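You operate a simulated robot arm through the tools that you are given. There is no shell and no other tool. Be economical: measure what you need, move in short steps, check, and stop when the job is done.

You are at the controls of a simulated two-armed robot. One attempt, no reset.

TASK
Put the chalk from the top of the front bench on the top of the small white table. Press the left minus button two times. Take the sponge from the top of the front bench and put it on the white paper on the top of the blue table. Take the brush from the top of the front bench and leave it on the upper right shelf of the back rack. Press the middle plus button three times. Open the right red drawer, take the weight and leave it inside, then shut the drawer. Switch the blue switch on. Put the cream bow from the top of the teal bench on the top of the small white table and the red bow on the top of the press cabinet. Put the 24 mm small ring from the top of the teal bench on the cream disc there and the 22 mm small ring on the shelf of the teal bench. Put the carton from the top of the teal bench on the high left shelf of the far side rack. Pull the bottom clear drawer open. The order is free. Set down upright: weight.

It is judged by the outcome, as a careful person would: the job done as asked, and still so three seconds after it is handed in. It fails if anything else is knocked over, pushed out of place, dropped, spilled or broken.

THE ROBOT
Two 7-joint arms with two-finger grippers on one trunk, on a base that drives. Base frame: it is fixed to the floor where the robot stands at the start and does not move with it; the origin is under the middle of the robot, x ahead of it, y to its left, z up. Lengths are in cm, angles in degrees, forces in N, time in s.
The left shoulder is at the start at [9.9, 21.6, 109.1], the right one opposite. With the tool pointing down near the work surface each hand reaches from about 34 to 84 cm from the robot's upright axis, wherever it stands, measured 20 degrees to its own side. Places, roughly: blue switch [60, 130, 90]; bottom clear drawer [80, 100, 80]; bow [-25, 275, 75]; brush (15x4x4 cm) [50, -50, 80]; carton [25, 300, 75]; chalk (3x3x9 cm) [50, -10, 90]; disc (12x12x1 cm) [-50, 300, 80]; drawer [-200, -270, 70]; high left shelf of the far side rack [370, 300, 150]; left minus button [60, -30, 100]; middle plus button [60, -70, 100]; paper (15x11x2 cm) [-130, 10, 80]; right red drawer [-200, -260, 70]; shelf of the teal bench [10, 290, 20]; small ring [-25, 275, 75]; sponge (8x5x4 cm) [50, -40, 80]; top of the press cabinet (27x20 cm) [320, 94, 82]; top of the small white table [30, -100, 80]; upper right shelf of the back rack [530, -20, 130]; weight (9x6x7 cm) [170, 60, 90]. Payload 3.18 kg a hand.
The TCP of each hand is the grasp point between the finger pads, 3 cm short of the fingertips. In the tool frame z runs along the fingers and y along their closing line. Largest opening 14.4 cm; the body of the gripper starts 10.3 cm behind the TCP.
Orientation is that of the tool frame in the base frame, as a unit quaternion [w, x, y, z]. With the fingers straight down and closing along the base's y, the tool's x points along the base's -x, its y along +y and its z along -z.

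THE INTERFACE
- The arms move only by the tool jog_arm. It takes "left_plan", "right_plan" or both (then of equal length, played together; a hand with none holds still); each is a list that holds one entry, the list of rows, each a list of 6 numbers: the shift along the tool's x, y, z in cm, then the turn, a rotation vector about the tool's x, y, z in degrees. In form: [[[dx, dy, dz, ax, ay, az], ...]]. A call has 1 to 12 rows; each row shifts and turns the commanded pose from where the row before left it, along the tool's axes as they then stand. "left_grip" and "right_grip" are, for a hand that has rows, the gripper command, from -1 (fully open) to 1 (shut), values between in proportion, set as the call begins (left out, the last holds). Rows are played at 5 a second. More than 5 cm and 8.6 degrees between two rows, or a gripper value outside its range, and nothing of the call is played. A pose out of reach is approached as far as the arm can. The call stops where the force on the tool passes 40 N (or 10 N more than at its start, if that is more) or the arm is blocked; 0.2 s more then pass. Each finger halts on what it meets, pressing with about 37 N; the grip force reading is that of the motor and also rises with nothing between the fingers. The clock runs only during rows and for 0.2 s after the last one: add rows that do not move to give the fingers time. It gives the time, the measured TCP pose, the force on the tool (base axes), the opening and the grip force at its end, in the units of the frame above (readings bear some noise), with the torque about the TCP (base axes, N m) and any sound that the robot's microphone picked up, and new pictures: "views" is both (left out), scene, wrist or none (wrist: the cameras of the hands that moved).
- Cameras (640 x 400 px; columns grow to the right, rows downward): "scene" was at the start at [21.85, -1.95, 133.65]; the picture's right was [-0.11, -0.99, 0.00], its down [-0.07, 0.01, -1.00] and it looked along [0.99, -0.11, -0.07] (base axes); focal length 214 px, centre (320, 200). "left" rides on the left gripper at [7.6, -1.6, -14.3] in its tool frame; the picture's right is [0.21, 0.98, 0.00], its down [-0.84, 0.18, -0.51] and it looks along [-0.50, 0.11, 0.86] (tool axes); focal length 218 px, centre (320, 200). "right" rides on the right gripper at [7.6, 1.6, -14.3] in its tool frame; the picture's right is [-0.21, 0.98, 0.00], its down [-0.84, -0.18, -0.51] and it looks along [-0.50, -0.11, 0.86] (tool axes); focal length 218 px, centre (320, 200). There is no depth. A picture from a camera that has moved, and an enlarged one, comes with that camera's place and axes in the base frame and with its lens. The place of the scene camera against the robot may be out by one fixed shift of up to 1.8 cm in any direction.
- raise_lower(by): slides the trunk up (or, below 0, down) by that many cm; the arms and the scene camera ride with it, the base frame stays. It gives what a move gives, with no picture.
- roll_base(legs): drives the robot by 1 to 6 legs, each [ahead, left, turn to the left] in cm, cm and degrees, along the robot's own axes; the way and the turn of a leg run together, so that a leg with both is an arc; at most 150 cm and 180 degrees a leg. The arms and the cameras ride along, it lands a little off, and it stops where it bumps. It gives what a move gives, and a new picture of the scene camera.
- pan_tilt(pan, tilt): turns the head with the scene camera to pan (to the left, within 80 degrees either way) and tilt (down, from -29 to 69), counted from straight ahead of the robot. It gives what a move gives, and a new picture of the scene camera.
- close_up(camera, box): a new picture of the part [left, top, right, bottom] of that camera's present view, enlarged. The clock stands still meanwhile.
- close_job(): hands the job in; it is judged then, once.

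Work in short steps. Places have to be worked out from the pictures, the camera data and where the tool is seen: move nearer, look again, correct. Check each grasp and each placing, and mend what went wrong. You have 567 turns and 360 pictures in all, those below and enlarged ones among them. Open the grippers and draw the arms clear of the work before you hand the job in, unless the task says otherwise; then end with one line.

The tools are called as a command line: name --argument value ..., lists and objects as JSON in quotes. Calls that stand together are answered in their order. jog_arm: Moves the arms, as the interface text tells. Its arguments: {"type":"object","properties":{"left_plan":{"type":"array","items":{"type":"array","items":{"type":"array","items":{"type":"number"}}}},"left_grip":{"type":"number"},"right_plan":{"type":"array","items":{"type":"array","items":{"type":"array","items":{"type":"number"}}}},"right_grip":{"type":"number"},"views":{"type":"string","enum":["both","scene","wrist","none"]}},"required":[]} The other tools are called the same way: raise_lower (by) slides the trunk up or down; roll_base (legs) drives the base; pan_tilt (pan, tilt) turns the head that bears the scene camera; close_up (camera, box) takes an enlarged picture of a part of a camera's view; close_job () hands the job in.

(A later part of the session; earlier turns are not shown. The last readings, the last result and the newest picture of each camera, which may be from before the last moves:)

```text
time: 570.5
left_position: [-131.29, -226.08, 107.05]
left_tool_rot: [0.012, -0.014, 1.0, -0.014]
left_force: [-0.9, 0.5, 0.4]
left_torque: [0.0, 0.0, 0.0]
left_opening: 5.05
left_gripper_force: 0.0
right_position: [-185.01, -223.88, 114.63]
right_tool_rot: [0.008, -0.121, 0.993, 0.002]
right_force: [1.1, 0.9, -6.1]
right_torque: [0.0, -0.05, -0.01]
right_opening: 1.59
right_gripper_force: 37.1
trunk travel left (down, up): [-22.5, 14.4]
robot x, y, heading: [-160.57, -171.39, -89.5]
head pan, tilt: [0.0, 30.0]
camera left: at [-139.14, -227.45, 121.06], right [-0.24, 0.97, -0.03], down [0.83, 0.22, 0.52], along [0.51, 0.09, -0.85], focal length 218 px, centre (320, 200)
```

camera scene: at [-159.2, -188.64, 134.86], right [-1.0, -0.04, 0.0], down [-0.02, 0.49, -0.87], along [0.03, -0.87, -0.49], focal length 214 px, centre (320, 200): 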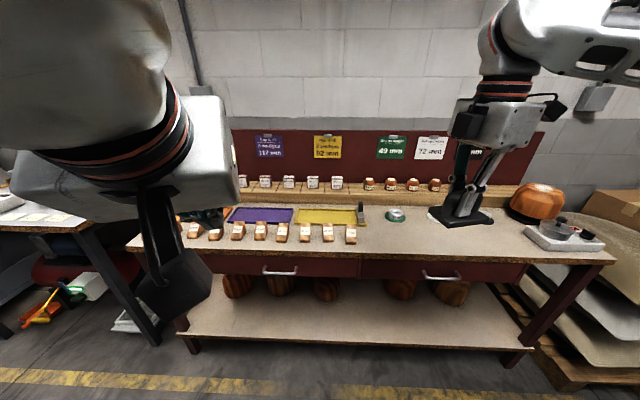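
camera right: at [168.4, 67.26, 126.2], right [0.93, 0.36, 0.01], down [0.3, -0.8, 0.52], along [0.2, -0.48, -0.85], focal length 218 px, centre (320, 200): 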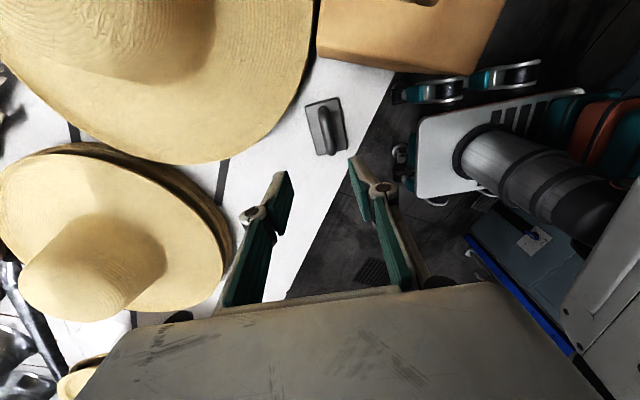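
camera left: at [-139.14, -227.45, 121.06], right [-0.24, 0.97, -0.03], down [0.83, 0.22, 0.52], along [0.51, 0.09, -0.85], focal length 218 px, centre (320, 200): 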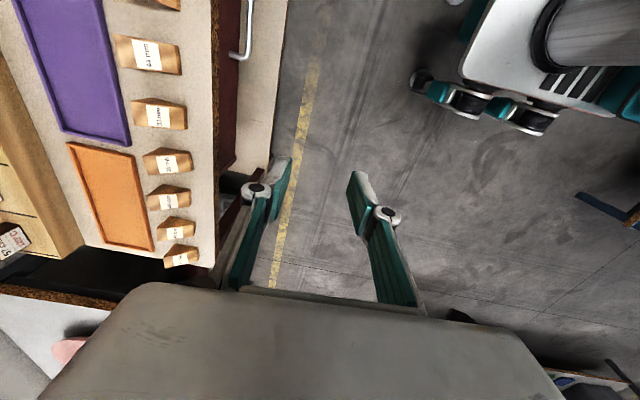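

The left hand is vertical with front-back closing. Shift right so it lines up with the right drawer's handle.

roll_base --legs '[[0, -69, 0]]'

close_up --camera "left" --box '[80, 60, 400, 260]'

```text
time: 577.1
left_position: [-201.31, -226.82, 106.99]
left_tool_rot: [0.011, -0.008, 1.0, -0.015]
left_force: [0.9, -0.5, 0.0]
left_torque: [0.02, 0.0, 0.0]
left_opening: 5.03
left_gripper_force: 0.0
right_position: [-255.06, -224.33, 114.6]
right_tool_rot: [0.008, -0.117, 0.993, 0.002]
right_force: [0.7, 0.3, -7.2]
right_torque: [-0.01, -0.06, 0.02]
right_opening: 1.6
right_gripper_force: 36.8
trunk travel left (down, up): [-22.5, 14.4]
robot x, y, heading: [-230.36, -171.55, -89.5]
head pan, tilt: [0.0, 30.0]
camera scene: at [-229.25, -189.28, 134.76], right [-1.0, -0.01, 0.0], down [0.0, 0.5, -0.87], along [0.01, -0.87, -0.5], focal length 214 px, centre (320, 200)
```

scene: 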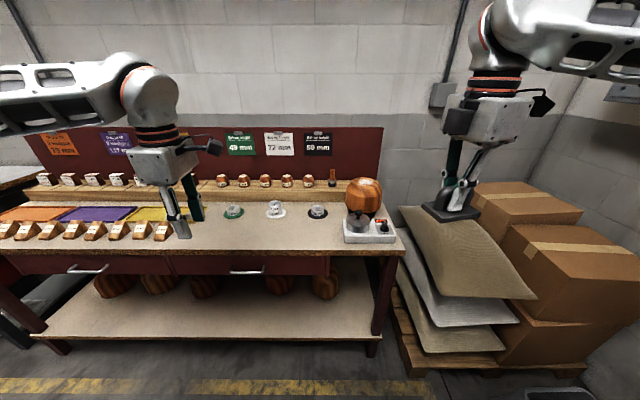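

```text
2.00 times, centred on (240, 160) of left
camera zoom: at [-209.26, -228.27, 121.05], right [-0.23, 0.97, -0.03], down [0.83, 0.21, 0.52], along [0.51, 0.09, -0.85], focal length 436 px, centre (480, 280)
```

zoom: 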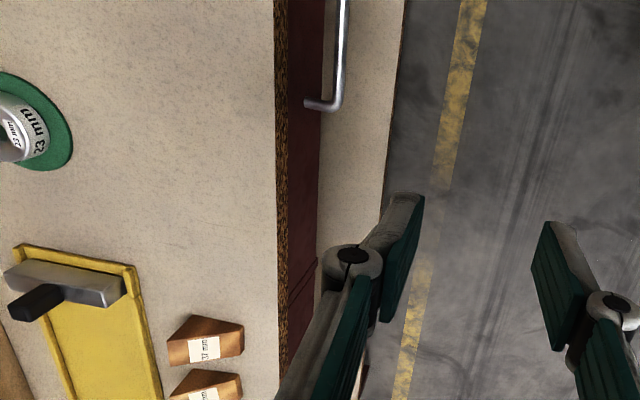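

Handle bar at y≈−243, centre x≈−203; bench edge y≈−246. Narrow the opening and move above the bar.

jog_arm --left_plan '[[[0.43, -3.9, 2.5, 0, 0, 0], [0.43, -3.9, 2.5, 0, 0, 0], [0.43, -3.9, 2.5, 0, 0, 0], [0.43, -3.9, 2.5, 0, 0, 0], [0, 0, 3, 0, 0, 0]]]' --left_grip 0.53 --views "none"

close_up --camera "left" --box '[180, 60, 420, 210]'

```text
time: 578.3
left_position: [-202.24, -242.78, 94.17]
left_tool_rot: [0.011, -0.008, 1.0, -0.016]
left_force: [-0.1, -0.8, 1.2]
left_torque: [0.03, 0.05, 0.01]
left_opening: 3.37
left_gripper_force: 0.1
right_position: [-255.03, -224.37, 114.61]
right_tool_rot: [0.008, -0.117, 0.993, 0.002]
right_force: [0.6, -1.1, -5.2]
right_torque: [0.03, -0.02, 0.0]
right_opening: 1.6
right_gripper_force: 37.2
trunk travel left (down, up): [-22.5, 14.4]
robot x, y, heading: [-230.17, -171.66, -89.7]
head pan, tilt: [0.0, 30.0]
```

```text
2.67 times, centred on (300, 135) of left
camera zoom: at [-210.1, -244.11, 108.38], right [-0.23, 0.97, -0.03], down [0.83, 0.21, 0.52], along [0.51, 0.09, -0.85], focal length 582 px, centre (373, 373)
```

zoom: 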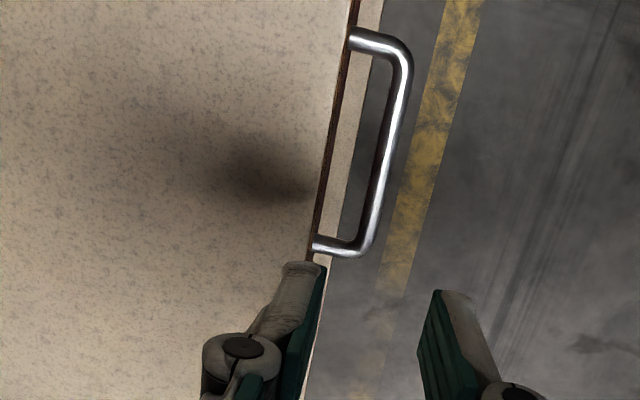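

Handle precisely: mid [−203.9,−243.15,72.2]. Align and descend carefully so one finger passes between bar and bench edge.

jog_arm --left_plan '[[[1.66, 0.15, 2, 0, 0, 0], [0, 0, 4, 0, 0, 0], [0, 0, 4, 0, 0, 0]]]' --left_grip 0.583 --views "none"

close_up --camera "left" --box '[220, 90, 420, 215]'

```text
time: 579.1
left_position: [-203.79, -242.99, 84.15]
left_tool_rot: [0.011, -0.009, 1.0, -0.015]
left_force: [0.0, -0.2, -0.5]
left_torque: [0.01, 0.01, -0.02]
left_opening: 3.01
left_gripper_force: 0.1
right_position: [-255.29, -224.45, 114.55]
right_tool_rot: [0.007, -0.117, 0.993, 0.003]
right_force: [0.4, -0.4, -6.9]
right_torque: [0.05, -0.02, -0.03]
right_opening: 1.6
right_gripper_force: 36.6
trunk travel left (down, up): [-22.5, 14.4]
robot x, y, heading: [-230.11, -171.41, -89.6]
head pan, tilt: [0.0, 30.0]
```

```text
3.20 times, centred on (320, 152) of left
camera zoom: at [-211.66, -244.37, 98.26], right [-0.23, 0.97, -0.03], down [0.83, 0.21, 0.52], along [0.51, 0.09, -0.85], focal length 698 px, centre (320, 352)
```

zoom: 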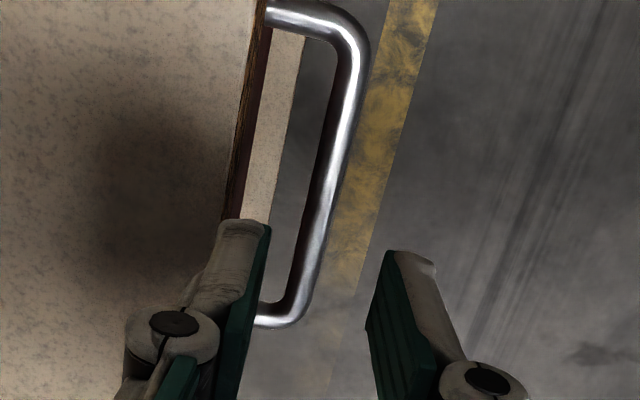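

jog_arm --left_plan '[[[0, 0.65, 0, 0, 0, 0], [0, 0, 2, 0, 0, 0], [0, 0, 2, 0, 0, 0]]]' --views "none"

close_up --camera "left" --box '[220, 90, 420, 215]'

```text
time: 579.9
left_position: [-203.89, -242.4, 80.24]
left_tool_rot: [0.011, -0.009, 1.0, -0.015]
left_force: [0.1, 1.0, 0.7]
left_torque: [0.02, -0.02, 0.0]
left_opening: 3.0
left_gripper_force: 0.0
right_position: [-255.06, -224.29, 114.5]
right_tool_rot: [0.007, -0.117, 0.993, 0.002]
right_force: [-0.2, 0.1, -6.5]
right_torque: [0.02, -0.04, -0.02]
right_opening: 1.57
right_gripper_force: 37.3
trunk travel left (down, up): [-22.5, 14.4]
robot x, y, heading: [-230.1, -171.81, -89.8]
head pan, tilt: [0.0, 30.0]
```

```text
3.20 times, centred on (320, 152) of left
camera zoom: at [-211.75, -243.77, 94.28], right [-0.22, 0.97, -0.03], down [0.83, 0.21, 0.52], along [0.51, 0.09, -0.85], focal length 698 px, centre (320, 352)
```

zoom: 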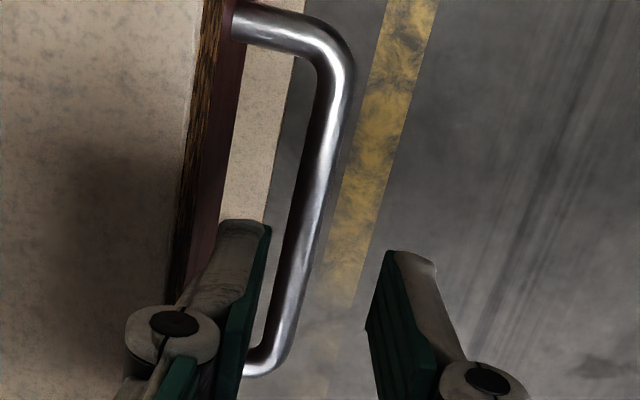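

jog_arm --left_plan '[[[0, 0, 2, 0, 0, 0], [0, 0, 2, 0, 0, 0], [0, 0, 2, 0, 0, 0], [0, 0, 0.7, 0, 0, 0]]]' --views "none"

close_up --camera "left" --box '[220, 90, 420, 215]'

```text
time: 580.9
left_position: [-203.77, -242.54, 73.79]
left_tool_rot: [0.011, -0.009, 1.0, -0.016]
left_force: [0.2, 16.9, 12.9]
left_torque: [-1.5, -0.03, -0.02]
left_opening: 2.37
left_gripper_force: 0.1
right_position: [-255.11, -224.24, 114.67]
right_tool_rot: [0.008, -0.118, 0.993, 0.0]
right_force: [0.0, 0.7, -5.8]
right_torque: [0.02, -0.1, -0.03]
right_opening: 1.59
right_gripper_force: 37.3
trunk travel left (down, up): [-22.5, 14.4]
robot x, y, heading: [-230.37, -171.79, -89.8]
head pan, tilt: [0.0, 30.0]
```

```text
3.20 times, centred on (320, 152) of left
camera zoom: at [-211.67, -243.9, 87.89], right [-0.23, 0.97, -0.03], down [0.83, 0.21, 0.52], along [0.51, 0.09, -0.85], focal length 698 px, centre (320, 352)
```

zoom: 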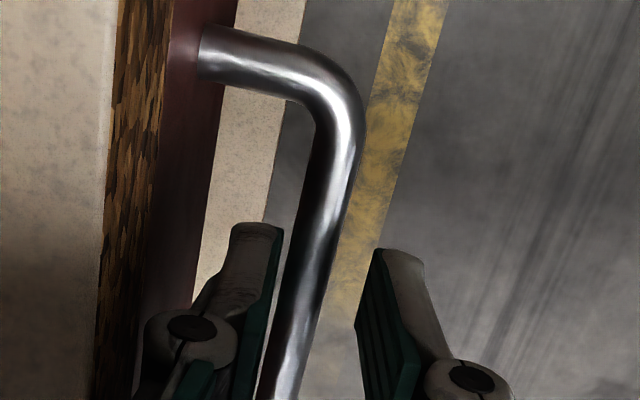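

The bar is between the fingers (knuckle brushing the bench edge). Close on the bar and pull gently outward.

jog_arm --left_plan '[[[0, 0.2, 0, 0, 0, 0], [0, 0, 0, 0, 0, 0], [0, 0, 0, 0, 0, 0]]]' --left_grip 1 --views "none"

jog_arm --left_plan '[[[0, 1, 0, 0, 0, 0], [0, 1, 0, 0, 0, 0], [0, 1, 0, 0, 0, 0], [0, 1, 0, 0, 0, 0]]]' --views "wrist"

```text
time: 581.7
left_position: [-203.68, -242.47, 73.69]
left_tool_rot: [0.012, -0.009, 1.0, -0.016]
left_force: [-0.5, -1.2, 7.8]
left_torque: [-0.04, -0.22, -0.33]
left_opening: 1.14
left_gripper_force: 41.8
right_position: [-255.36, -224.22, 114.59]
right_tool_rot: [0.008, -0.116, 0.993, 0.001]
right_force: [-0.6, 0.2, -6.2]
right_torque: [0.01, -0.09, -0.01]
right_opening: 1.6
right_gripper_force: 36.8
trunk travel left (down, up): [-22.5, 14.4]
robot x, y, heading: [-230.47, -171.59, -89.8]
head pan, tilt: [0.0, 30.0]
```

```text
time: 582.7
left_position: [-203.77, -238.39, 73.54]
left_tool_rot: [0.012, -0.009, 1.0, -0.016]
left_force: [5.1, 0.7, 15.1]
left_torque: [-0.01, 0.34, -0.45]
left_opening: 1.13
left_gripper_force: 41.5
right_position: [-255.22, -224.12, 114.67]
right_tool_rot: [0.009, -0.117, 0.993, 0.002]
right_force: [0.3, 0.5, -5.5]
right_torque: [0.01, -0.01, -0.01]
right_opening: 1.57
right_gripper_force: 37.0
trunk travel left (down, up): [-22.5, 14.4]
robot x, y, heading: [-230.14, -171.28, -89.8]
head pan, tilt: [0.0, 30.0]
camera left: at [-211.64, -239.72, 87.77], right [-0.23, 0.97, -0.04], down [0.83, 0.21, 0.52], along [0.51, 0.09, -0.85], focal length 218 px, centre (320, 200)
```

left: 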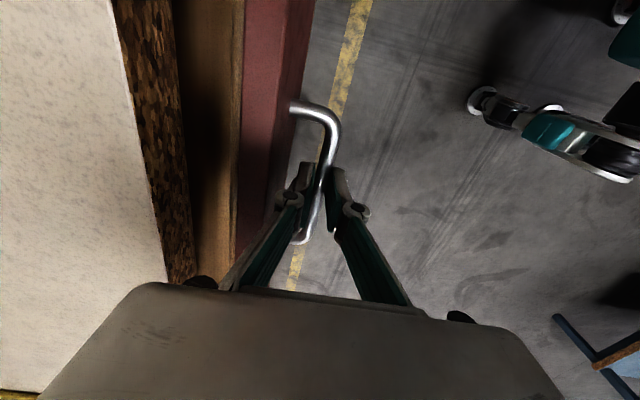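

The drawer opens. Pull another 15 cm.

jog_arm --left_plan '[[[0, 1.5, 0, 0, 0, 0], [0, 1.5, 0, 0, 0, 0], [0, 1.5, 0, 0, 0, 0], [0, 1.5, 0, 0, 0, 0], [0, 1.5, 0, 0, 0, 0], [0, 1.5, 0, 0, 0, 0], [0, 1.5, 0, 0, 0, 0], [0, 1.5, 0, 0, 0, 0], [0, 1.5, 0, 0, 0, 0], [0, 1.5, 0, 0, 0, 0]]]' --views "both"

```text
time: 584.9
left_position: [-203.93, -223.43, 73.15]
left_tool_rot: [0.012, -0.008, 1.0, -0.016]
left_force: [19.6, 1.0, 31.2]
left_torque: [-0.01, -0.08, -0.32]
left_opening: 1.11
left_gripper_force: 41.6
right_position: [-255.01, -224.09, 114.75]
right_tool_rot: [0.007, -0.118, 0.993, 0.001]
right_force: [0.4, -0.3, -5.6]
right_torque: [0.02, -0.04, 0.01]
right_opening: 1.58
right_gripper_force: 36.4
trunk travel left (down, up): [-22.5, 14.4]
robot x, y, heading: [-230.72, -171.4, -89.5]
head pan, tilt: [0.0, 30.0]
camera scene: at [-229.19, -189.04, 134.79], right [-1.0, -0.01, 0.0], down [0.0, 0.5, -0.87], along [0.0, -0.87, -0.5], focal length 214 px, centre (320, 200)
camera left: at [-211.88, -224.72, 87.32], right [-0.23, 0.97, -0.03], down [0.83, 0.21, 0.52], along [0.51, 0.09, -0.85], focal length 218 px, centre (320, 200)
```

scene: 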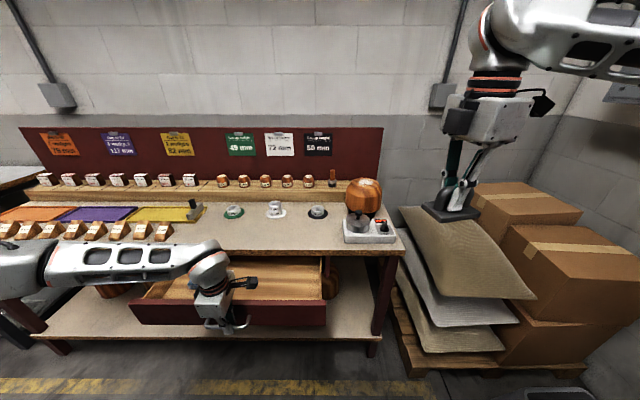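
left: 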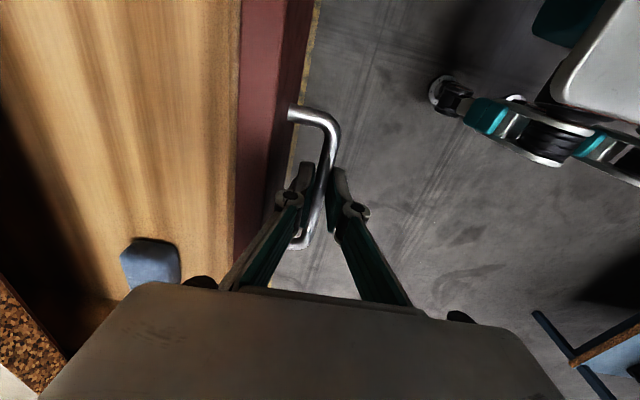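

Drawer is open ~19 cm, with a small blue item inside at the left. Release the handle and lift the left hand out of the way.

jog_arm --left_plan '[[[0, 0, 0, 0, 0, 0], [0, 0, 0, 0, 0, 0], [0, 0, -2, 0, 0, 0], [0, 0, -4, 0, 0, 0], [0, 0, -4, 0, 0, 0], [0, 0, -4, 0, 0, 0], [0, 0, -4, 0, 0, 0], [0, 0, -4, 0, 0, 0], [0, 0, -4, 0, 0, 0]]]' --left_grip 0.58 --views "both"

```text
time: 586.9
left_position: [-204.8, -222.66, 99.19]
left_tool_rot: [0.012, -0.008, 1.0, -0.015]
left_force: [0.8, 0.4, 0.3]
left_torque: [-0.03, -0.01, 0.01]
left_opening: 3.04
left_gripper_force: 0.0
right_position: [-255.16, -224.29, 114.59]
right_tool_rot: [0.008, -0.116, 0.993, 0.001]
right_force: [0.2, 0.3, -5.9]
right_torque: [0.0, -0.05, 0.0]
right_opening: 1.56
right_gripper_force: 36.8
trunk travel left (down, up): [-22.5, 14.4]
robot x, y, heading: [-230.38, -171.23, -89.6]
head pan, tilt: [0.0, 30.0]
camera scene: at [-229.27, -189.21, 134.77], right [-1.0, -0.01, 0.0], down [0.0, 0.5, -0.87], along [0.01, -0.87, -0.5], focal length 214 px, centre (320, 200)
camera left: at [-212.62, -224.03, 113.35], right [-0.23, 0.97, -0.03], down [0.83, 0.21, 0.52], along [0.51, 0.09, -0.85], focal length 218 px, centre (320, 200)
```

scene: 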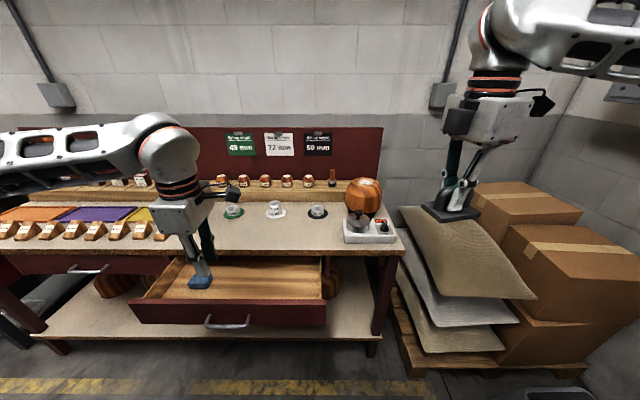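
left: 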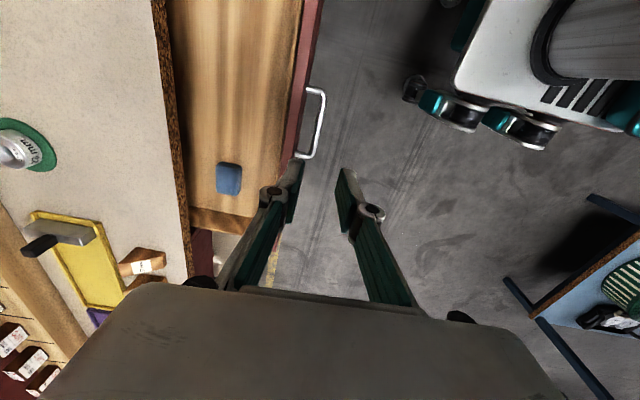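

Drawer spans x≈−231…−176. Shift so the right hand with the weight is above its clear middle.

roll_base --legs '[[0, 42, 0]]'

jog_arm --right_plan '[[[0.97, -4.2, 0, 0, 0, 0], [0.97, -4.2, 0, 0, 0, 0], [0.97, -4.2, 0, 0, 0, 0]]]' --views "both"

```text
time: 591.1
left_position: [-162.77, -222.34, 99.26]
left_tool_rot: [0.011, -0.011, 1.0, -0.015]
left_force: [1.0, -0.2, -0.2]
left_torque: [0.02, -0.01, -0.02]
left_opening: 3.01
left_gripper_force: 0.1
right_position: [-213.11, -224.07, 114.52]
right_tool_rot: [0.008, -0.119, 0.993, 0.002]
right_force: [-0.3, 0.8, -5.6]
right_torque: [-0.01, 0.0, 0.01]
right_opening: 1.58
right_gripper_force: 37.3
trunk travel left (down, up): [-22.5, 14.4]
robot x, y, heading: [-188.44, -171.53, -89.6]
head pan, tilt: [0.0, 30.0]
camera scene: at [-187.31, -188.98, 134.76], right [-1.0, -0.01, 0.0], down [0.0, 0.5, -0.87], along [0.01, -0.87, -0.5], focal length 214 px, centre (320, 200)
```

scene: 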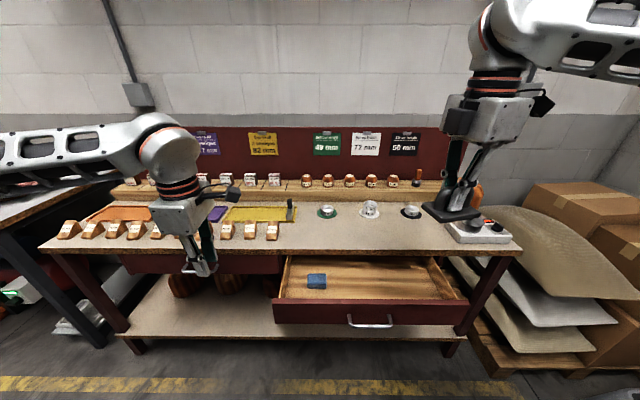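

```text
time: 591.9
left_position: [-162.79, -222.49, 99.15]
left_tool_rot: [0.011, -0.01, 1.0, -0.014]
left_force: [-0.3, 0.5, -0.4]
left_torque: [0.04, 0.01, -0.03]
left_opening: 3.02
left_gripper_force: 0.0
right_position: [-212.76, -237.45, 113.99]
right_tool_rot: [0.008, -0.119, 0.993, 0.003]
right_force: [0.2, 0.4, -6.1]
right_torque: [0.05, -0.05, -0.03]
right_opening: 1.6
right_gripper_force: 37.1
trunk travel left (down, up): [-22.5, 14.4]
robot x, y, heading: [-188.57, -171.52, -89.4]
head pan, tilt: [0.0, 30.0]
camera scene: at [-187.25, -189.17, 134.71], right [-1.0, -0.01, 0.0], down [0.0, 0.5, -0.86], along [0.01, -0.86, -0.5], focal length 214 px, centre (320, 200)
camera right: at [-220.79, -237.57, 128.23], right [-0.03, 1.0, 0.01], down [0.85, 0.02, 0.52], along [0.52, 0.02, -0.85], focal length 218 px, centre (320, 200)
```

scene: 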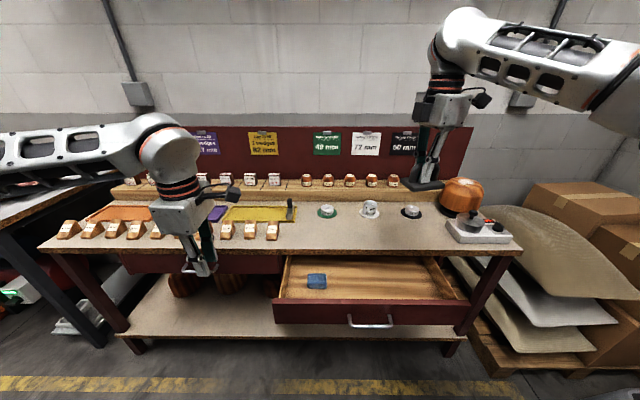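
right: 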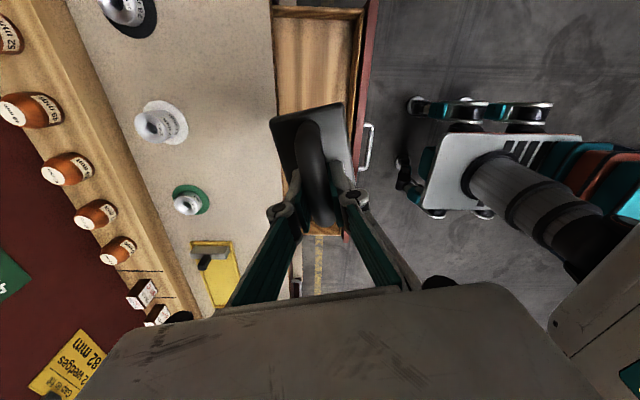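

Weight is centred over the open drawer. Lower it.

jog_arm --right_plan '[[[0, -0.3, 4, 0, 0, 0], [0, 0, 4, 0, 0, 0], [0, 0, 4, 0, 0, 0], [0, 0, 4, 0, 0, 0], [0, 0, 4, 0, 0, 0], [0, 0, 4, 0, 0, 0], [0, 0, 4, 0, 0, 0], [0, 0, 4, 0, 0, 0]]]' --views "wrist"

```text
time: 593.7
left_position: [-162.67, -222.51, 99.15]
left_tool_rot: [0.012, -0.01, 1.0, -0.014]
left_force: [0.4, -0.1, -0.6]
left_torque: [-0.01, 0.0, 0.01]
left_opening: 3.03
left_gripper_force: 0.1
right_position: [-212.47, -237.11, 82.33]
right_tool_rot: [0.008, -0.118, 0.993, 0.002]
right_force: [-0.7, -0.5, -6.5]
right_torque: [0.02, -0.06, -0.01]
right_opening: 1.55
right_gripper_force: 37.0
trunk travel left (down, up): [-22.5, 14.4]
robot x, y, heading: [-188.36, -171.41, -89.5]
head pan, tilt: [0.0, 30.0]
camera right: at [-220.52, -237.25, 96.5], right [-0.03, 1.0, 0.0], down [0.85, 0.02, 0.52], along [0.52, 0.02, -0.85], focal length 218 px, centre (320, 200)
```

right: 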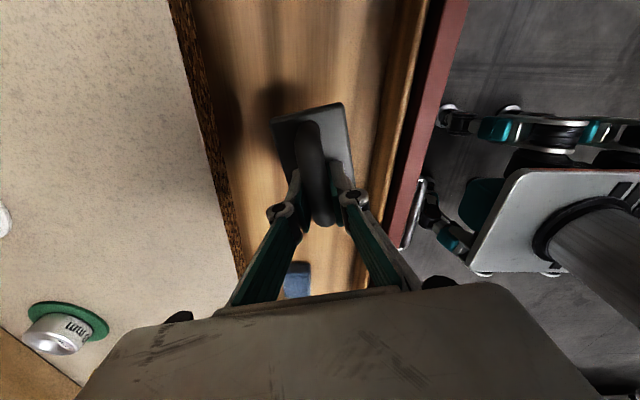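

jog_arm --right_plan '[[[0, 0, 2, 0, 0, 0], [0, 0, 2, 0, 0, 0], [0, 0, 2, 0, 0, 0], [0, 0, 1.5, 0, 0, 0]]]' --views "none"

jog_arm --right_plan '[[[0, 0, 0.5, 0, 0, 0], [0, 0, 0.5, 0, 0, 0]]]' --views "none"

jog_arm --right_plan '[[[0, 0, 0.5, 0, 0, 0], [0, 0, 0.5, 0, 0, 0]]]' --views "wrist"

```text
time: 594.7
left_position: [-162.67, -222.4, 99.09]
left_tool_rot: [0.012, -0.01, 1.0, -0.015]
left_force: [-1.0, 0.4, -0.3]
left_torque: [0.0, 0.0, 0.06]
left_opening: 3.02
left_gripper_force: 0.0
right_position: [-212.3, -236.89, 74.96]
right_tool_rot: [0.009, -0.118, 0.993, 0.002]
right_force: [0.4, 0.1, -5.7]
right_torque: [0.04, -0.06, 0.01]
right_opening: 1.6
right_gripper_force: 37.0
trunk travel left (down, up): [-22.5, 14.4]
robot x, y, heading: [-188.54, -171.14, -89.5]
head pan, tilt: [0.0, 30.0]
```

```text
time: 595.3
left_position: [-162.52, -222.36, 99.2]
left_tool_rot: [0.012, -0.01, 1.0, -0.014]
left_force: [0.7, -0.5, 0.1]
left_torque: [-0.03, -0.01, -0.01]
left_opening: 3.01
left_gripper_force: 0.0
right_position: [-212.26, -237.09, 73.95]
right_tool_rot: [0.008, -0.118, 0.993, 0.001]
right_force: [0.0, -1.0, -5.4]
right_torque: [0.04, -0.08, 0.02]
right_opening: 1.59
right_gripper_force: 37.1
trunk travel left (down, up): [-22.5, 14.4]
robot x, y, heading: [-188.15, -171.06, -89.6]
head pan, tilt: [0.0, 30.0]
```

```text
time: 595.9
left_position: [-162.74, -222.29, 99.2]
left_tool_rot: [0.012, -0.01, 1.0, -0.014]
left_force: [-0.2, 0.1, 0.0]
left_torque: [0.03, 0.01, -0.01]
left_opening: 3.03
left_gripper_force: 0.0
right_position: [-212.33, -237.25, 72.94]
right_tool_rot: [0.008, -0.119, 0.993, 0.002]
right_force: [0.7, 0.6, -6.1]
right_torque: [-0.02, -0.06, 0.01]
right_opening: 1.55
right_gripper_force: 36.9
trunk travel left (down, up): [-22.5, 14.4]
robot x, y, heading: [-188.62, -171.47, -89.0]
head pan, tilt: [0.0, 30.0]
camera right: at [-220.3, -237.34, 87.06], right [-0.03, 1.0, 0.01], down [0.85, 0.02, 0.52], along [0.52, 0.02, -0.85], focal length 218 px, centre (320, 200)
```

right: 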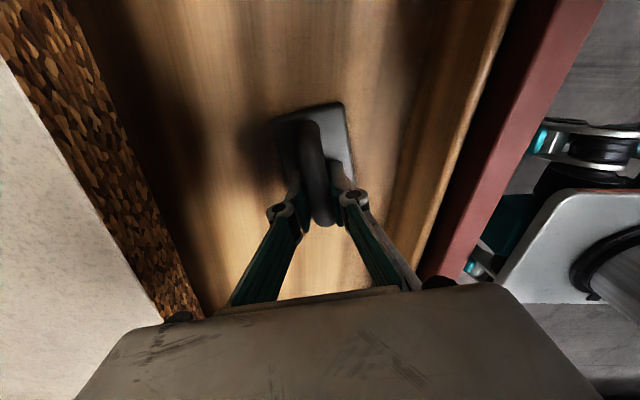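

jog_arm --right_plan '[[[0, 0, 0.5, 0, 0, 0], [0, 0, 0.5, 0, 0, 0]]]' --views "none"

jog_arm --right_plan '[[[0, 0, 0.4, 0, 0, 0], [0, 0, 0.4, 0, 0, 0]]]' --views "none"

jog_arm --right_plan '[[[0, 0, 0.4, 0, 0, 0], [0, 0, 0.4, 0, 0, 0]]]' --views "none"

```text
time: 596.5
left_position: [-162.63, -222.23, 99.44]
left_tool_rot: [0.011, -0.01, 1.0, -0.017]
left_force: [-0.6, -0.4, 0.2]
left_torque: [-0.01, -0.02, -0.02]
left_opening: 3.01
left_gripper_force: 0.0
right_position: [-212.22, -237.27, 72.58]
right_tool_rot: [0.007, -0.117, 0.993, -0.003]
right_force: [-6.2, -1.4, 26.4]
right_torque: [-0.01, 0.02, 0.11]
right_opening: 1.57
right_gripper_force: 37.1
trunk travel left (down, up): [-22.5, 14.4]
robot x, y, heading: [-188.24, -171.41, -89.6]
head pan, tilt: [0.0, 30.0]
```

```text
time: 596.9
left_position: [-162.68, -222.28, 99.13]
left_tool_rot: [0.011, -0.01, 1.0, -0.015]
left_force: [-0.1, -0.4, 0.9]
left_torque: [0.05, -0.01, 0.0]
left_opening: 2.99
left_gripper_force: 0.0
right_position: [-212.09, -237.63, 72.59]
right_tool_rot: [0.008, -0.117, 0.993, -0.006]
right_force: [-2.7, -0.8, 21.9]
right_torque: [0.29, 0.48, 0.13]
right_opening: 1.59
right_gripper_force: 37.1
trunk travel left (down, up): [-22.5, 14.4]
robot x, y, heading: [-188.39, -171.35, -89.4]
head pan, tilt: [0.0, 30.0]
stopped in row 1 (right hand): the force on the tool passed its limit at 43 N (the readings are from after the stop); the commanded pose is now the measured one
```

```text
time: 597.4
left_position: [-162.75, -222.36, 99.09]
left_tool_rot: [0.011, -0.01, 1.0, -0.015]
left_force: [0.1, -0.6, 0.5]
left_torque: [0.08, 0.03, -0.04]
left_opening: 3.0
left_gripper_force: 0.0
right_position: [-212.1, -237.98, 72.6]
right_tool_rot: [0.009, -0.118, 0.993, -0.008]
right_force: [-1.6, -1.9, 21.2]
right_torque: [0.52, 0.87, 0.16]
right_opening: 1.58
right_gripper_force: 36.4
trunk travel left (down, up): [-22.5, 14.4]
robot x, y, heading: [-188.71, -171.17, -89.8]
head pan, tilt: [0.0, 30.0]
stopped in row 2 (right hand): the force on the tool passed its limit at 43 N (the readings are from after the stop); the commanded pose is now the measured one
```

The weight is on the drawer floor. Relax, release, and rise.

jog_arm --right_plan '[[[0, 0, -0.2, 0, 0, 0], [0, 0, 0, 0, 0, 0]]]' --views "none"

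jog_arm --right_plan '[[[0, 0, 0, 0, 0, 0], [0, 0, 0, 0, 0, 0], [0, 0, -2, 0, 0, 0], [0, 0, -3, 0, 0, 0], [0, 0, -4, 0, 0, 0], [0, 0, -4, 0, 0, 0], [0, 0, -4, 0, 0, 0], [0, 0, -4, 0, 0, 0], [0, 0, -4, 0, 0, 0]]]' --right_grip 0.45 --views "both"

```text
time: 598.0
left_position: [-162.72, -222.28, 99.31]
left_tool_rot: [0.011, -0.01, 1.0, -0.015]
left_force: [0.0, -0.4, 0.5]
left_torque: [0.0, 0.03, 0.03]
left_opening: 3.05
left_gripper_force: 0.0
right_position: [-212.17, -237.72, 72.52]
right_tool_rot: [0.01, -0.117, 0.993, -0.008]
right_force: [-1.6, 0.1, 18.7]
right_torque: [-0.05, 0.7, 0.18]
right_opening: 1.55
right_gripper_force: 37.0
trunk travel left (down, up): [-22.5, 14.4]
robot x, y, heading: [-188.42, -171.45, -89.6]
head pan, tilt: [0.0, 30.0]
```

```text
time: 600.0
left_position: [-162.78, -222.34, 99.12]
left_tool_rot: [0.011, -0.011, 1.0, -0.015]
left_force: [-0.1, 0.5, -0.2]
left_torque: [-0.02, 0.01, -0.04]
left_opening: 3.01
left_gripper_force: 0.0
right_position: [-212.66, -237.16, 97.58]
right_tool_rot: [0.009, -0.117, 0.993, -0.007]
right_force: [0.5, 0.3, 1.0]
right_torque: [-0.01, 0.0, 0.01]
right_opening: 3.98
right_gripper_force: 0.0
trunk travel left (down, up): [-22.5, 14.4]
robot x, y, heading: [-188.78, -171.27, -89.4]
head pan, tilt: [0.0, 30.0]
camera scene: at [-187.31, -188.86, 134.78], right [-1.0, -0.01, 0.0], down [0.0, 0.5, -0.87], along [0.01, -0.87, -0.5], focal length 214 px, centre (320, 200)
camera right: at [-220.71, -237.1, 111.65], right [-0.03, 1.0, -0.01], down [0.85, 0.03, 0.52], along [0.52, 0.0, -0.85], focal length 218 px, centre (320, 200)
```

scene: 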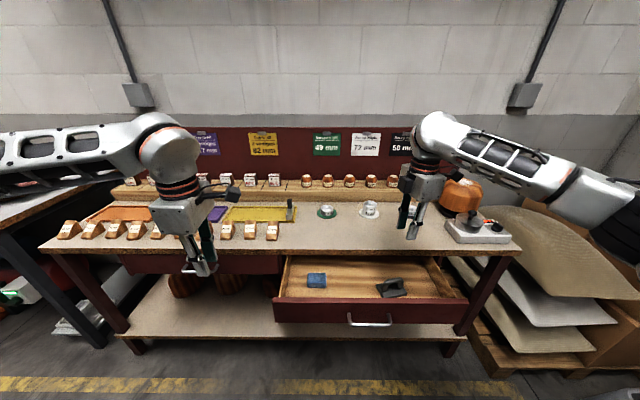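
right: 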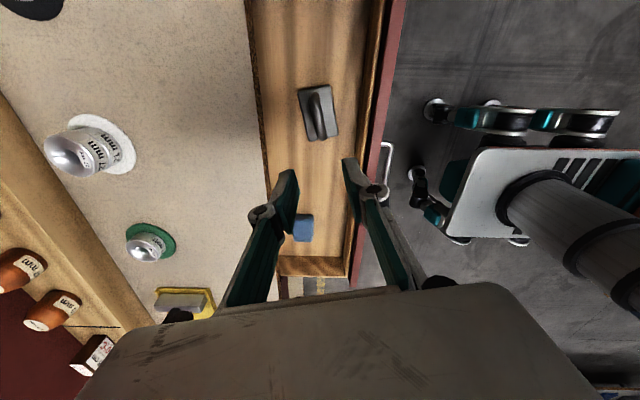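

Weight stands upright in the drawer. Now close the drawer: bring the closed right hand in front of the handle and push it in.

jog_arm --right_plan '[[[-2.54, 3.15, 0, 0, 0, 0], [-2.54, 3.15, 0, 0, 0, 0], [-2.54, 3.15, 0, 0, 0, 0], [-2.54, 3.15, 0, 0, 0, 0], [-2.54, 3.15, 0, 0, 0, 0], [0, 0, 4, 0, 0, 0], [0, 0, 4, 0, 0, 0], [0, 0, 4, 0, 0, 0], [0, 0, 4, 0, 0, 0], [0, 0, 4, 0, 0, 0], [0, 0, 4, 0, 0, 0]]]' --right_grip 1 --views "wrist"

```text
time: 602.4
left_position: [-162.7, -222.48, 99.21]
left_tool_rot: [0.012, -0.009, 1.0, -0.014]
left_force: [0.2, -0.9, 0.7]
left_torque: [0.0, -0.01, -0.02]
left_opening: 3.04
left_gripper_force: 0.1
right_position: [-203.54, -219.26, 73.41]
right_tool_rot: [0.01, -0.118, 0.993, -0.006]
right_force: [1.2, 0.2, -0.2]
right_torque: [0.0, 0.04, 0.0]
right_opening: 0.0
right_gripper_force: 30.4
trunk travel left (down, up): [-22.5, 14.4]
robot x, y, heading: [-188.2, -171.6, -89.6]
head pan, tilt: [0.0, 30.0]
camera right: at [-211.64, -219.26, 87.48], right [-0.03, 1.0, -0.01], down [0.85, 0.03, 0.53], along [0.53, 0.0, -0.85], focal length 218 px, centre (320, 200)
```

right: 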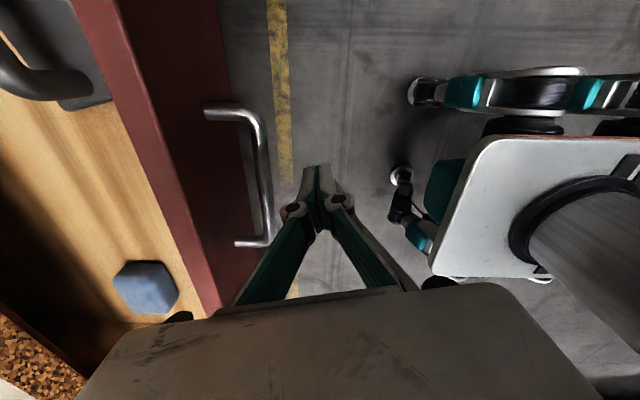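

Fingers are in front of the handle bar. Push toward −y to close the drawer.

jog_arm --right_plan '[[[0.45, -1.95, 0, 0, 0, 0], [0.45, -1.95, 0, 0, 0, 0], [0.45, -1.95, 0, 0, 0, 0], [0.45, -1.95, 0, 0, 0, 0], [0.45, -1.95, 0, 0, 0, 0], [0.45, -1.95, 0, 0, 0, 0], [0.45, -1.95, 0, 0, 0, 0], [0.45, -1.95, 0, 0, 0, 0], [0.45, -1.95, 0, 0, 0, 0], [0.45, -1.95, 0, 0, 0, 0]]]' --views "wrist"

```text
time: 604.6
left_position: [-162.74, -222.36, 99.12]
left_tool_rot: [0.012, -0.01, 1.0, -0.014]
left_force: [1.2, -0.6, -0.3]
left_torque: [-0.01, 0.02, 0.01]
left_opening: 3.04
left_gripper_force: 0.0
right_position: [-203.28, -239.3, 73.5]
right_tool_rot: [0.009, -0.117, 0.993, -0.007]
right_force: [0.1, -0.3, 0.3]
right_torque: [0.04, 0.01, -0.02]
right_opening: 0.0
right_gripper_force: 30.9
trunk travel left (down, up): [-22.5, 14.4]
robot x, y, heading: [-188.53, -171.41, -89.7]
head pan, tilt: [0.0, 30.0]
camera right: at [-211.36, -239.33, 87.64], right [-0.03, 1.0, -0.01], down [0.85, 0.03, 0.52], along [0.52, 0.0, -0.85], focal length 218 px, centre (320, 200)
```

right: 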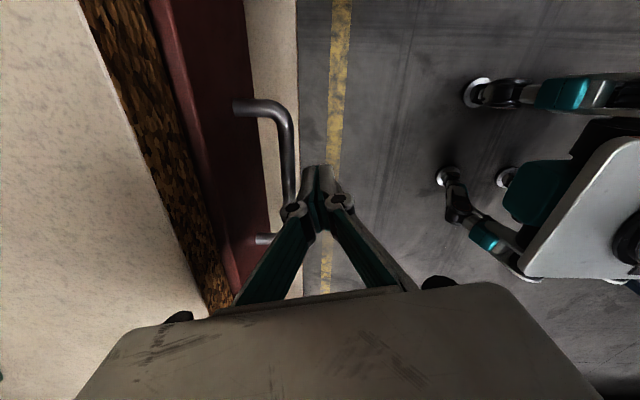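

Nearly closed; push the last ~3 cm until resistance.

jog_arm --right_plan '[[[0.23, -1, 0, 0, 0, 0], [0.23, -1, 0, 0, 0, 0], [0.12, -0.5, 0, 0, 0, 0], [0.12, -0.5, 0, 0, 0, 0], [0.12, -0.5, 0, 0, 0, 0]]]' --views "wrist"

```text
time: 605.4
left_position: [-162.91, -222.22, 99.34]
left_tool_rot: [0.011, -0.009, 1.0, -0.016]
left_force: [-0.5, -0.3, 0.0]
left_torque: [0.05, -0.03, -0.03]
left_opening: 3.02
left_gripper_force: 0.1
right_position: [-203.48, -241.25, 73.42]
right_tool_rot: [0.01, -0.119, 0.993, -0.002]
right_force: [-1.0, 20.0, 9.4]
right_torque: [0.29, 0.13, -0.18]
right_opening: 0.0
right_gripper_force: 30.1
trunk travel left (down, up): [-22.5, 14.4]
robot x, y, heading: [-188.2, -171.43, -89.9]
head pan, tilt: [0.0, 30.0]
stopped in row 4 (right hand): the force on the tool passed its limit at 48 N (the readings are from after the stop); the commanded pose is now the measured one
camera right: at [-211.43, -241.28, 87.55], right [-0.03, 1.0, 0.0], down [0.85, 0.02, 0.53], along [0.53, 0.01, -0.85], focal length 218 px, centre (320, 200)
```

right: 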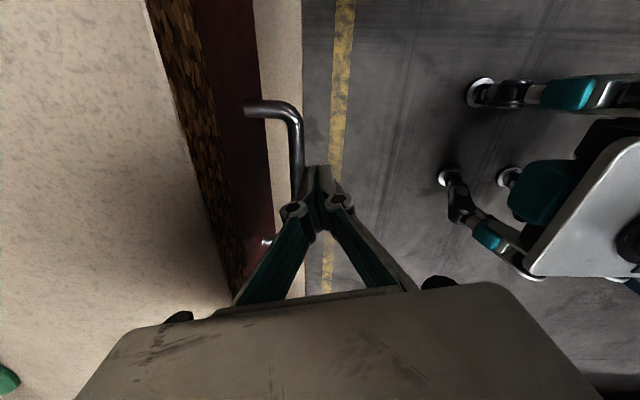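

Closed against its stop. Back away and verify.

jog_arm --right_plan '[[[-0.7, 3, 0, 0, 0, 0], [-0.7, 3, 0, 0, 0, 0], [-0.9, 4, 0, 0, 0, 0], [0, 0, -4, 0, 0, 0], [0, 0, -4, 0, 0, 0], [0, 0, -4, 0, 0, 0], [0, 0, -4, 0, 0, 0], [0, 0, -4, 0, 0, 0], [0, 0, -4, 0, 0, 0]]]' --views "scene"

close_up --camera "scene" --box '[200, 200, 520, 400]'

```text
time: 607.4
left_position: [-162.81, -222.28, 99.31]
left_tool_rot: [0.012, -0.009, 1.0, -0.015]
left_force: [-0.3, 0.2, 0.0]
left_torque: [0.0, -0.01, -0.02]
left_opening: 3.03
left_gripper_force: 0.1
right_position: [-203.9, -231.19, 97.59]
right_tool_rot: [0.01, -0.119, 0.993, -0.002]
right_force: [0.3, 0.6, 0.1]
right_torque: [-0.02, 0.04, -0.01]
right_opening: 0.01
right_gripper_force: 30.9
trunk travel left (down, up): [-22.5, 14.4]
robot x, y, heading: [-188.24, -171.14, -89.6]
head pan, tilt: [0.0, 30.0]
camera scene: at [-187.34, -188.8, 134.78], right [-1.0, -0.01, 0.0], down [0.0, 0.5, -0.87], along [0.01, -0.87, -0.5], focal length 214 px, centre (320, 200)
```

scene: 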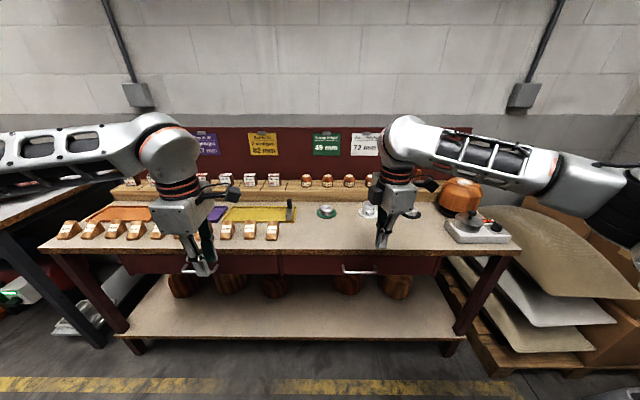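

```text
2.00 times, centred on (360, 300) of scene
camera zoom: at [-187.34, -188.8, 134.78], right [-1.0, -0.01, 0.0], down [0.0, 0.5, -0.87], along [0.01, -0.87, -0.5], focal length 429 px, centre (240, 0)
```

zoom: 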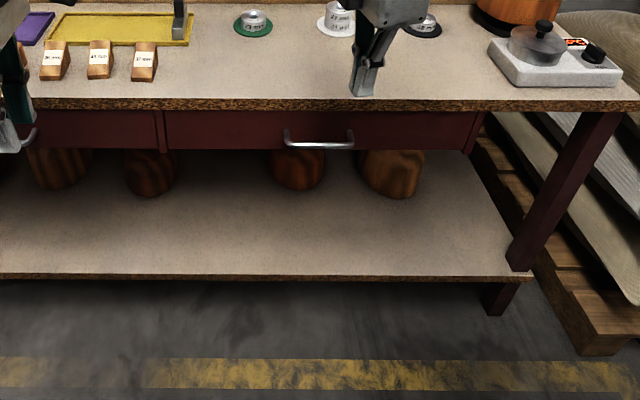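

Drawer shut with the weight inside. I must now economise on pictures (about 70 left). Next, the steamer buttons: from earlier views, left minus ≈[61.7,−27.4,98.7] and middle plus ≈[65.0,−67.0,98.8]. Raise the trunk and drive there in one call.

raise_lower --by 12

roll_base --legs '[[-27, 0, 0], [0, 148, 0], [0, 0, 89.6], [0, 75, 0], [0, 35, 0]]'

```text
time: 608.9
left_position: [-162.79, -222.31, 111.08]
left_tool_rot: [0.012, -0.009, 1.0, -0.014]
left_force: [-0.1, -0.7, 0.2]
left_torque: [0.03, -0.03, 0.0]
left_opening: 3.02
left_gripper_force: 0.1
right_position: [-203.87, -231.2, 109.25]
right_tool_rot: [0.011, -0.118, 0.993, -0.001]
right_force: [0.5, 0.1, 0.0]
right_torque: [-0.02, 0.02, 0.0]
right_opening: 0.02
right_gripper_force: 30.4
trunk travel left (down, up): [-34.5, 2.4]
robot x, y, heading: [-188.42, -171.03, -89.6]
head pan, tilt: [0.0, 30.0]
```

```text
time: 637.4
left_position: [11.51, -5.9, 111.18]
left_tool_rot: [-0.019, 0.716, -0.697, 0.003]
left_force: [0.7, 0.7, 0.2]
left_torque: [-0.03, -0.03, -0.02]
left_opening: 3.01
left_gripper_force: 0.0
right_position: [20.57, -47.03, 109.31]
right_tool_rot: [-0.009, 0.789, -0.614, -0.006]
right_force: [-0.3, -0.4, -0.2]
right_torque: [-0.03, 0.01, 0.0]
right_opening: 0.0
right_gripper_force: 30.2
trunk travel left (down, up): [-34.5, 2.4]
robot x, y, heading: [-39.62, -31.84, 0.9]
head pan, tilt: [0.0, 30.0]
camera scene: at [-25.42, -32.76, 147.03], right [0.02, -1.0, 0.0], down [-0.5, -0.01, -0.87], along [0.87, 0.01, -0.5], focal length 214 px, centre (320, 200)
```

scene: 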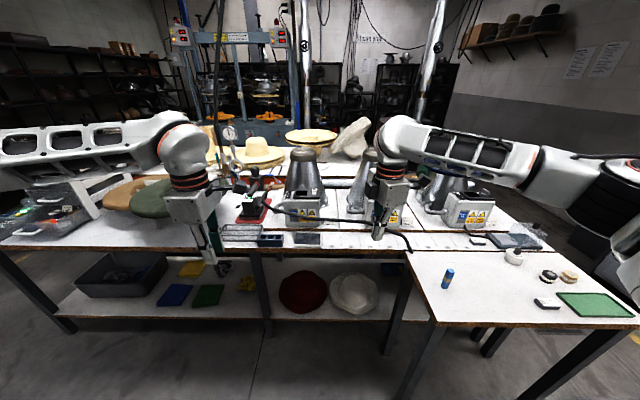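

jog_arm --left_plan '[[[0, 4, 0, 0, 0, 0], [0, 4, 0, 0, 0, 0], [0, 4, 0, 0, 0, 0]]]' --right_plan '[[[0, 0, 0, 0, 0, 7], [0, 0, 0, 0, 0, 7], [0, 0, 0, 0, 0, 0]]]' --left_grip 1 --views "none"

roll_base --legs '[[0, 0, -0.9], [37, 0, 0]]'

```text
time: 638.2
left_position: [-0.81, -6.19, 110.87]
left_tool_rot: [-0.018, 0.717, -0.697, 0.003]
left_force: [0.4, -0.4, 0.1]
left_torque: [-0.02, -0.05, 0.01]
left_opening: 0.0
left_gripper_force: 31.3
right_position: [20.45, -47.06, 109.47]
right_tool_rot: [-0.008, 0.708, -0.706, -0.007]
right_force: [-0.6, 0.4, 0.1]
right_torque: [-0.01, -0.01, 0.0]
right_opening: 0.01
right_gripper_force: 30.6
trunk travel left (down, up): [-34.5, 2.4]
robot x, y, heading: [-39.07, -32.35, 1.0]
head pan, tilt: [0.0, 30.0]
```

```text
time: 640.9
left_position: [36.29, -6.47, 110.85]
left_tool_rot: [-0.019, 0.714, -0.7, 0.002]
left_force: [-0.1, -0.4, 0.0]
left_torque: [0.01, 0.05, -0.01]
left_opening: 0.0
left_gripper_force: 31.0
right_position: [57.07, -47.56, 109.36]
right_tool_rot: [0.008, -0.704, 0.71, 0.008]
right_force: [0.6, 0.3, 0.3]
right_torque: [-0.02, 0.05, 0.0]
right_opening: 0.0
right_gripper_force: 30.5
trunk travel left (down, up): [-34.5, 2.4]
robot x, y, heading: [-2.87, -32.0, 0.4]
head pan, tilt: [0.0, 30.0]
camera scene: at [11.22, -32.75, 147.02], right [0.01, -1.0, 0.0], down [-0.5, 0.0, -0.87], along [0.87, 0.01, -0.5], focal length 214 px, centre (320, 200)
```

scene: 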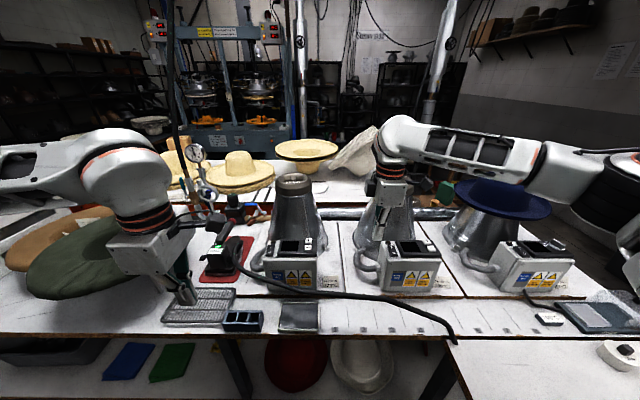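

Move over the middle plus button and take one look.

jog_arm --right_plan '[[[3.9, -1.6, 0, 0, 0, 0], [3.9, -1.6, 0, 0, 0, 0], [3.9, -1.6, 0, 0, 0, 0], [3.9, -1.6, 0, 0, 0, 0], [3.8, -1.5, 0, 0, 0, 0], [0, 0, 2.5, 0, 0, 0], [0, 0, 0, 0, 0, 0]]]' --views "none"

close_up --camera "right" --box '[220, 60, 460, 210]'

```text
time: 642.5
left_position: [36.12, -6.38, 110.96]
left_tool_rot: [-0.018, 0.713, -0.7, 0.003]
left_force: [0.1, 0.9, 0.7]
left_torque: [0.02, 0.0, -0.01]
left_opening: 0.01
left_gripper_force: 30.5
right_position: [64.81, -66.81, 106.44]
right_tool_rot: [0.008, -0.705, 0.709, 0.007]
right_force: [-0.4, 0.2, 0.7]
right_torque: [0.0, 0.0, 0.0]
right_opening: 0.0
right_gripper_force: 30.5
trunk travel left (down, up): [-34.5, 2.4]
robot x, y, heading: [-2.77, -32.15, 0.6]
head pan, tilt: [0.0, 30.0]
```

```text
2.67 times, centred on (340, 135) of right
camera zoom: at [63.15, -74.7, 120.64], right [-0.98, 0.21, 0.0], down [0.18, 0.83, 0.53], along [0.11, 0.51, -0.85], focal length 582 px, centre (267, 373)
```

zoom: 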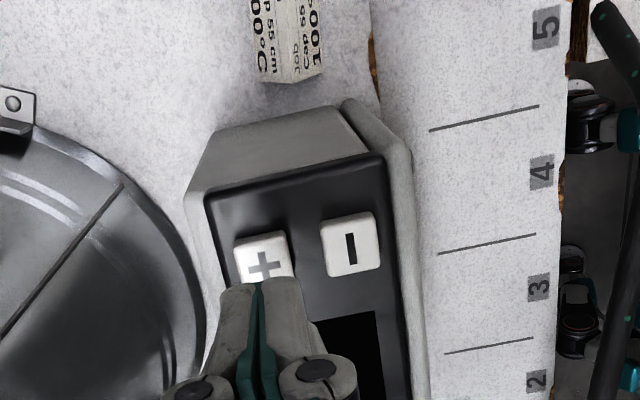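

Aligned with “+”. Press down in small steps, watching force/sound.

jog_arm --right_plan '[[[0, 0, 1.2, 0, 0, 0], [0, 0, 1.2, 0, 0, 0], [0, 0, 1.2, 0, 0, 0], [0, 0, 0.4, 0, 0, 0]]]' --views "none"

jog_arm --right_plan '[[[0, 0, 0.3, 0, 0, 0]]]' --views "none"

jog_arm --right_plan '[[[0, 0, 0.3, 0, 0, 0]]]' --views "none"

```text
time: 643.5
left_position: [36.1, -6.28, 111.0]
left_tool_rot: [-0.018, 0.714, -0.7, 0.002]
left_force: [-0.1, 0.0, 0.4]
left_torque: [0.02, 0.05, 0.0]
left_opening: 0.0
left_gripper_force: 31.1
right_position: [64.71, -66.77, 102.42]
right_tool_rot: [0.007, -0.705, 0.709, 0.008]
right_force: [-1.1, -0.2, 0.0]
right_torque: [-0.03, 0.0, -0.02]
right_opening: 0.0
right_gripper_force: 30.4
trunk travel left (down, up): [-34.5, 2.4]
robot x, y, heading: [-2.91, -31.67, 0.4]
head pan, tilt: [0.0, 30.0]
```

```text
time: 643.9
left_position: [36.22, -6.47, 110.97]
left_tool_rot: [-0.018, 0.714, -0.7, 0.003]
left_force: [-0.4, -0.1, -0.1]
left_torque: [-0.01, 0.0, -0.02]
left_opening: 0.0
left_gripper_force: 30.6
right_position: [64.86, -66.65, 102.19]
right_tool_rot: [0.008, -0.706, 0.708, 0.008]
right_force: [0.3, 0.5, -0.1]
right_torque: [0.01, 0.01, 0.03]
right_opening: 0.03
right_gripper_force: 31.0
trunk travel left (down, up): [-34.5, 2.4]
robot x, y, heading: [-2.61, -32.14, 0.1]
head pan, tilt: [0.0, 30.0]
```

```text
time: 644.3
left_position: [36.21, -6.36, 110.85]
left_tool_rot: [-0.017, 0.713, -0.701, 0.002]
left_force: [0.7, -0.9, 0.5]
left_torque: [0.03, 0.0, 0.06]
left_opening: 0.0
left_gripper_force: 30.7
right_position: [64.74, -66.66, 101.86]
right_tool_rot: [0.007, -0.705, 0.709, 0.007]
right_force: [-0.1, -0.4, 0.5]
right_torque: [0.0, 0.03, 0.02]
right_opening: 0.6
right_gripper_force: 30.9
trunk travel left (down, up): [-34.5, 2.4]
robot x, y, heading: [-3.01, -32.15, 0.3]
head pan, tilt: [0.0, 30.0]
```

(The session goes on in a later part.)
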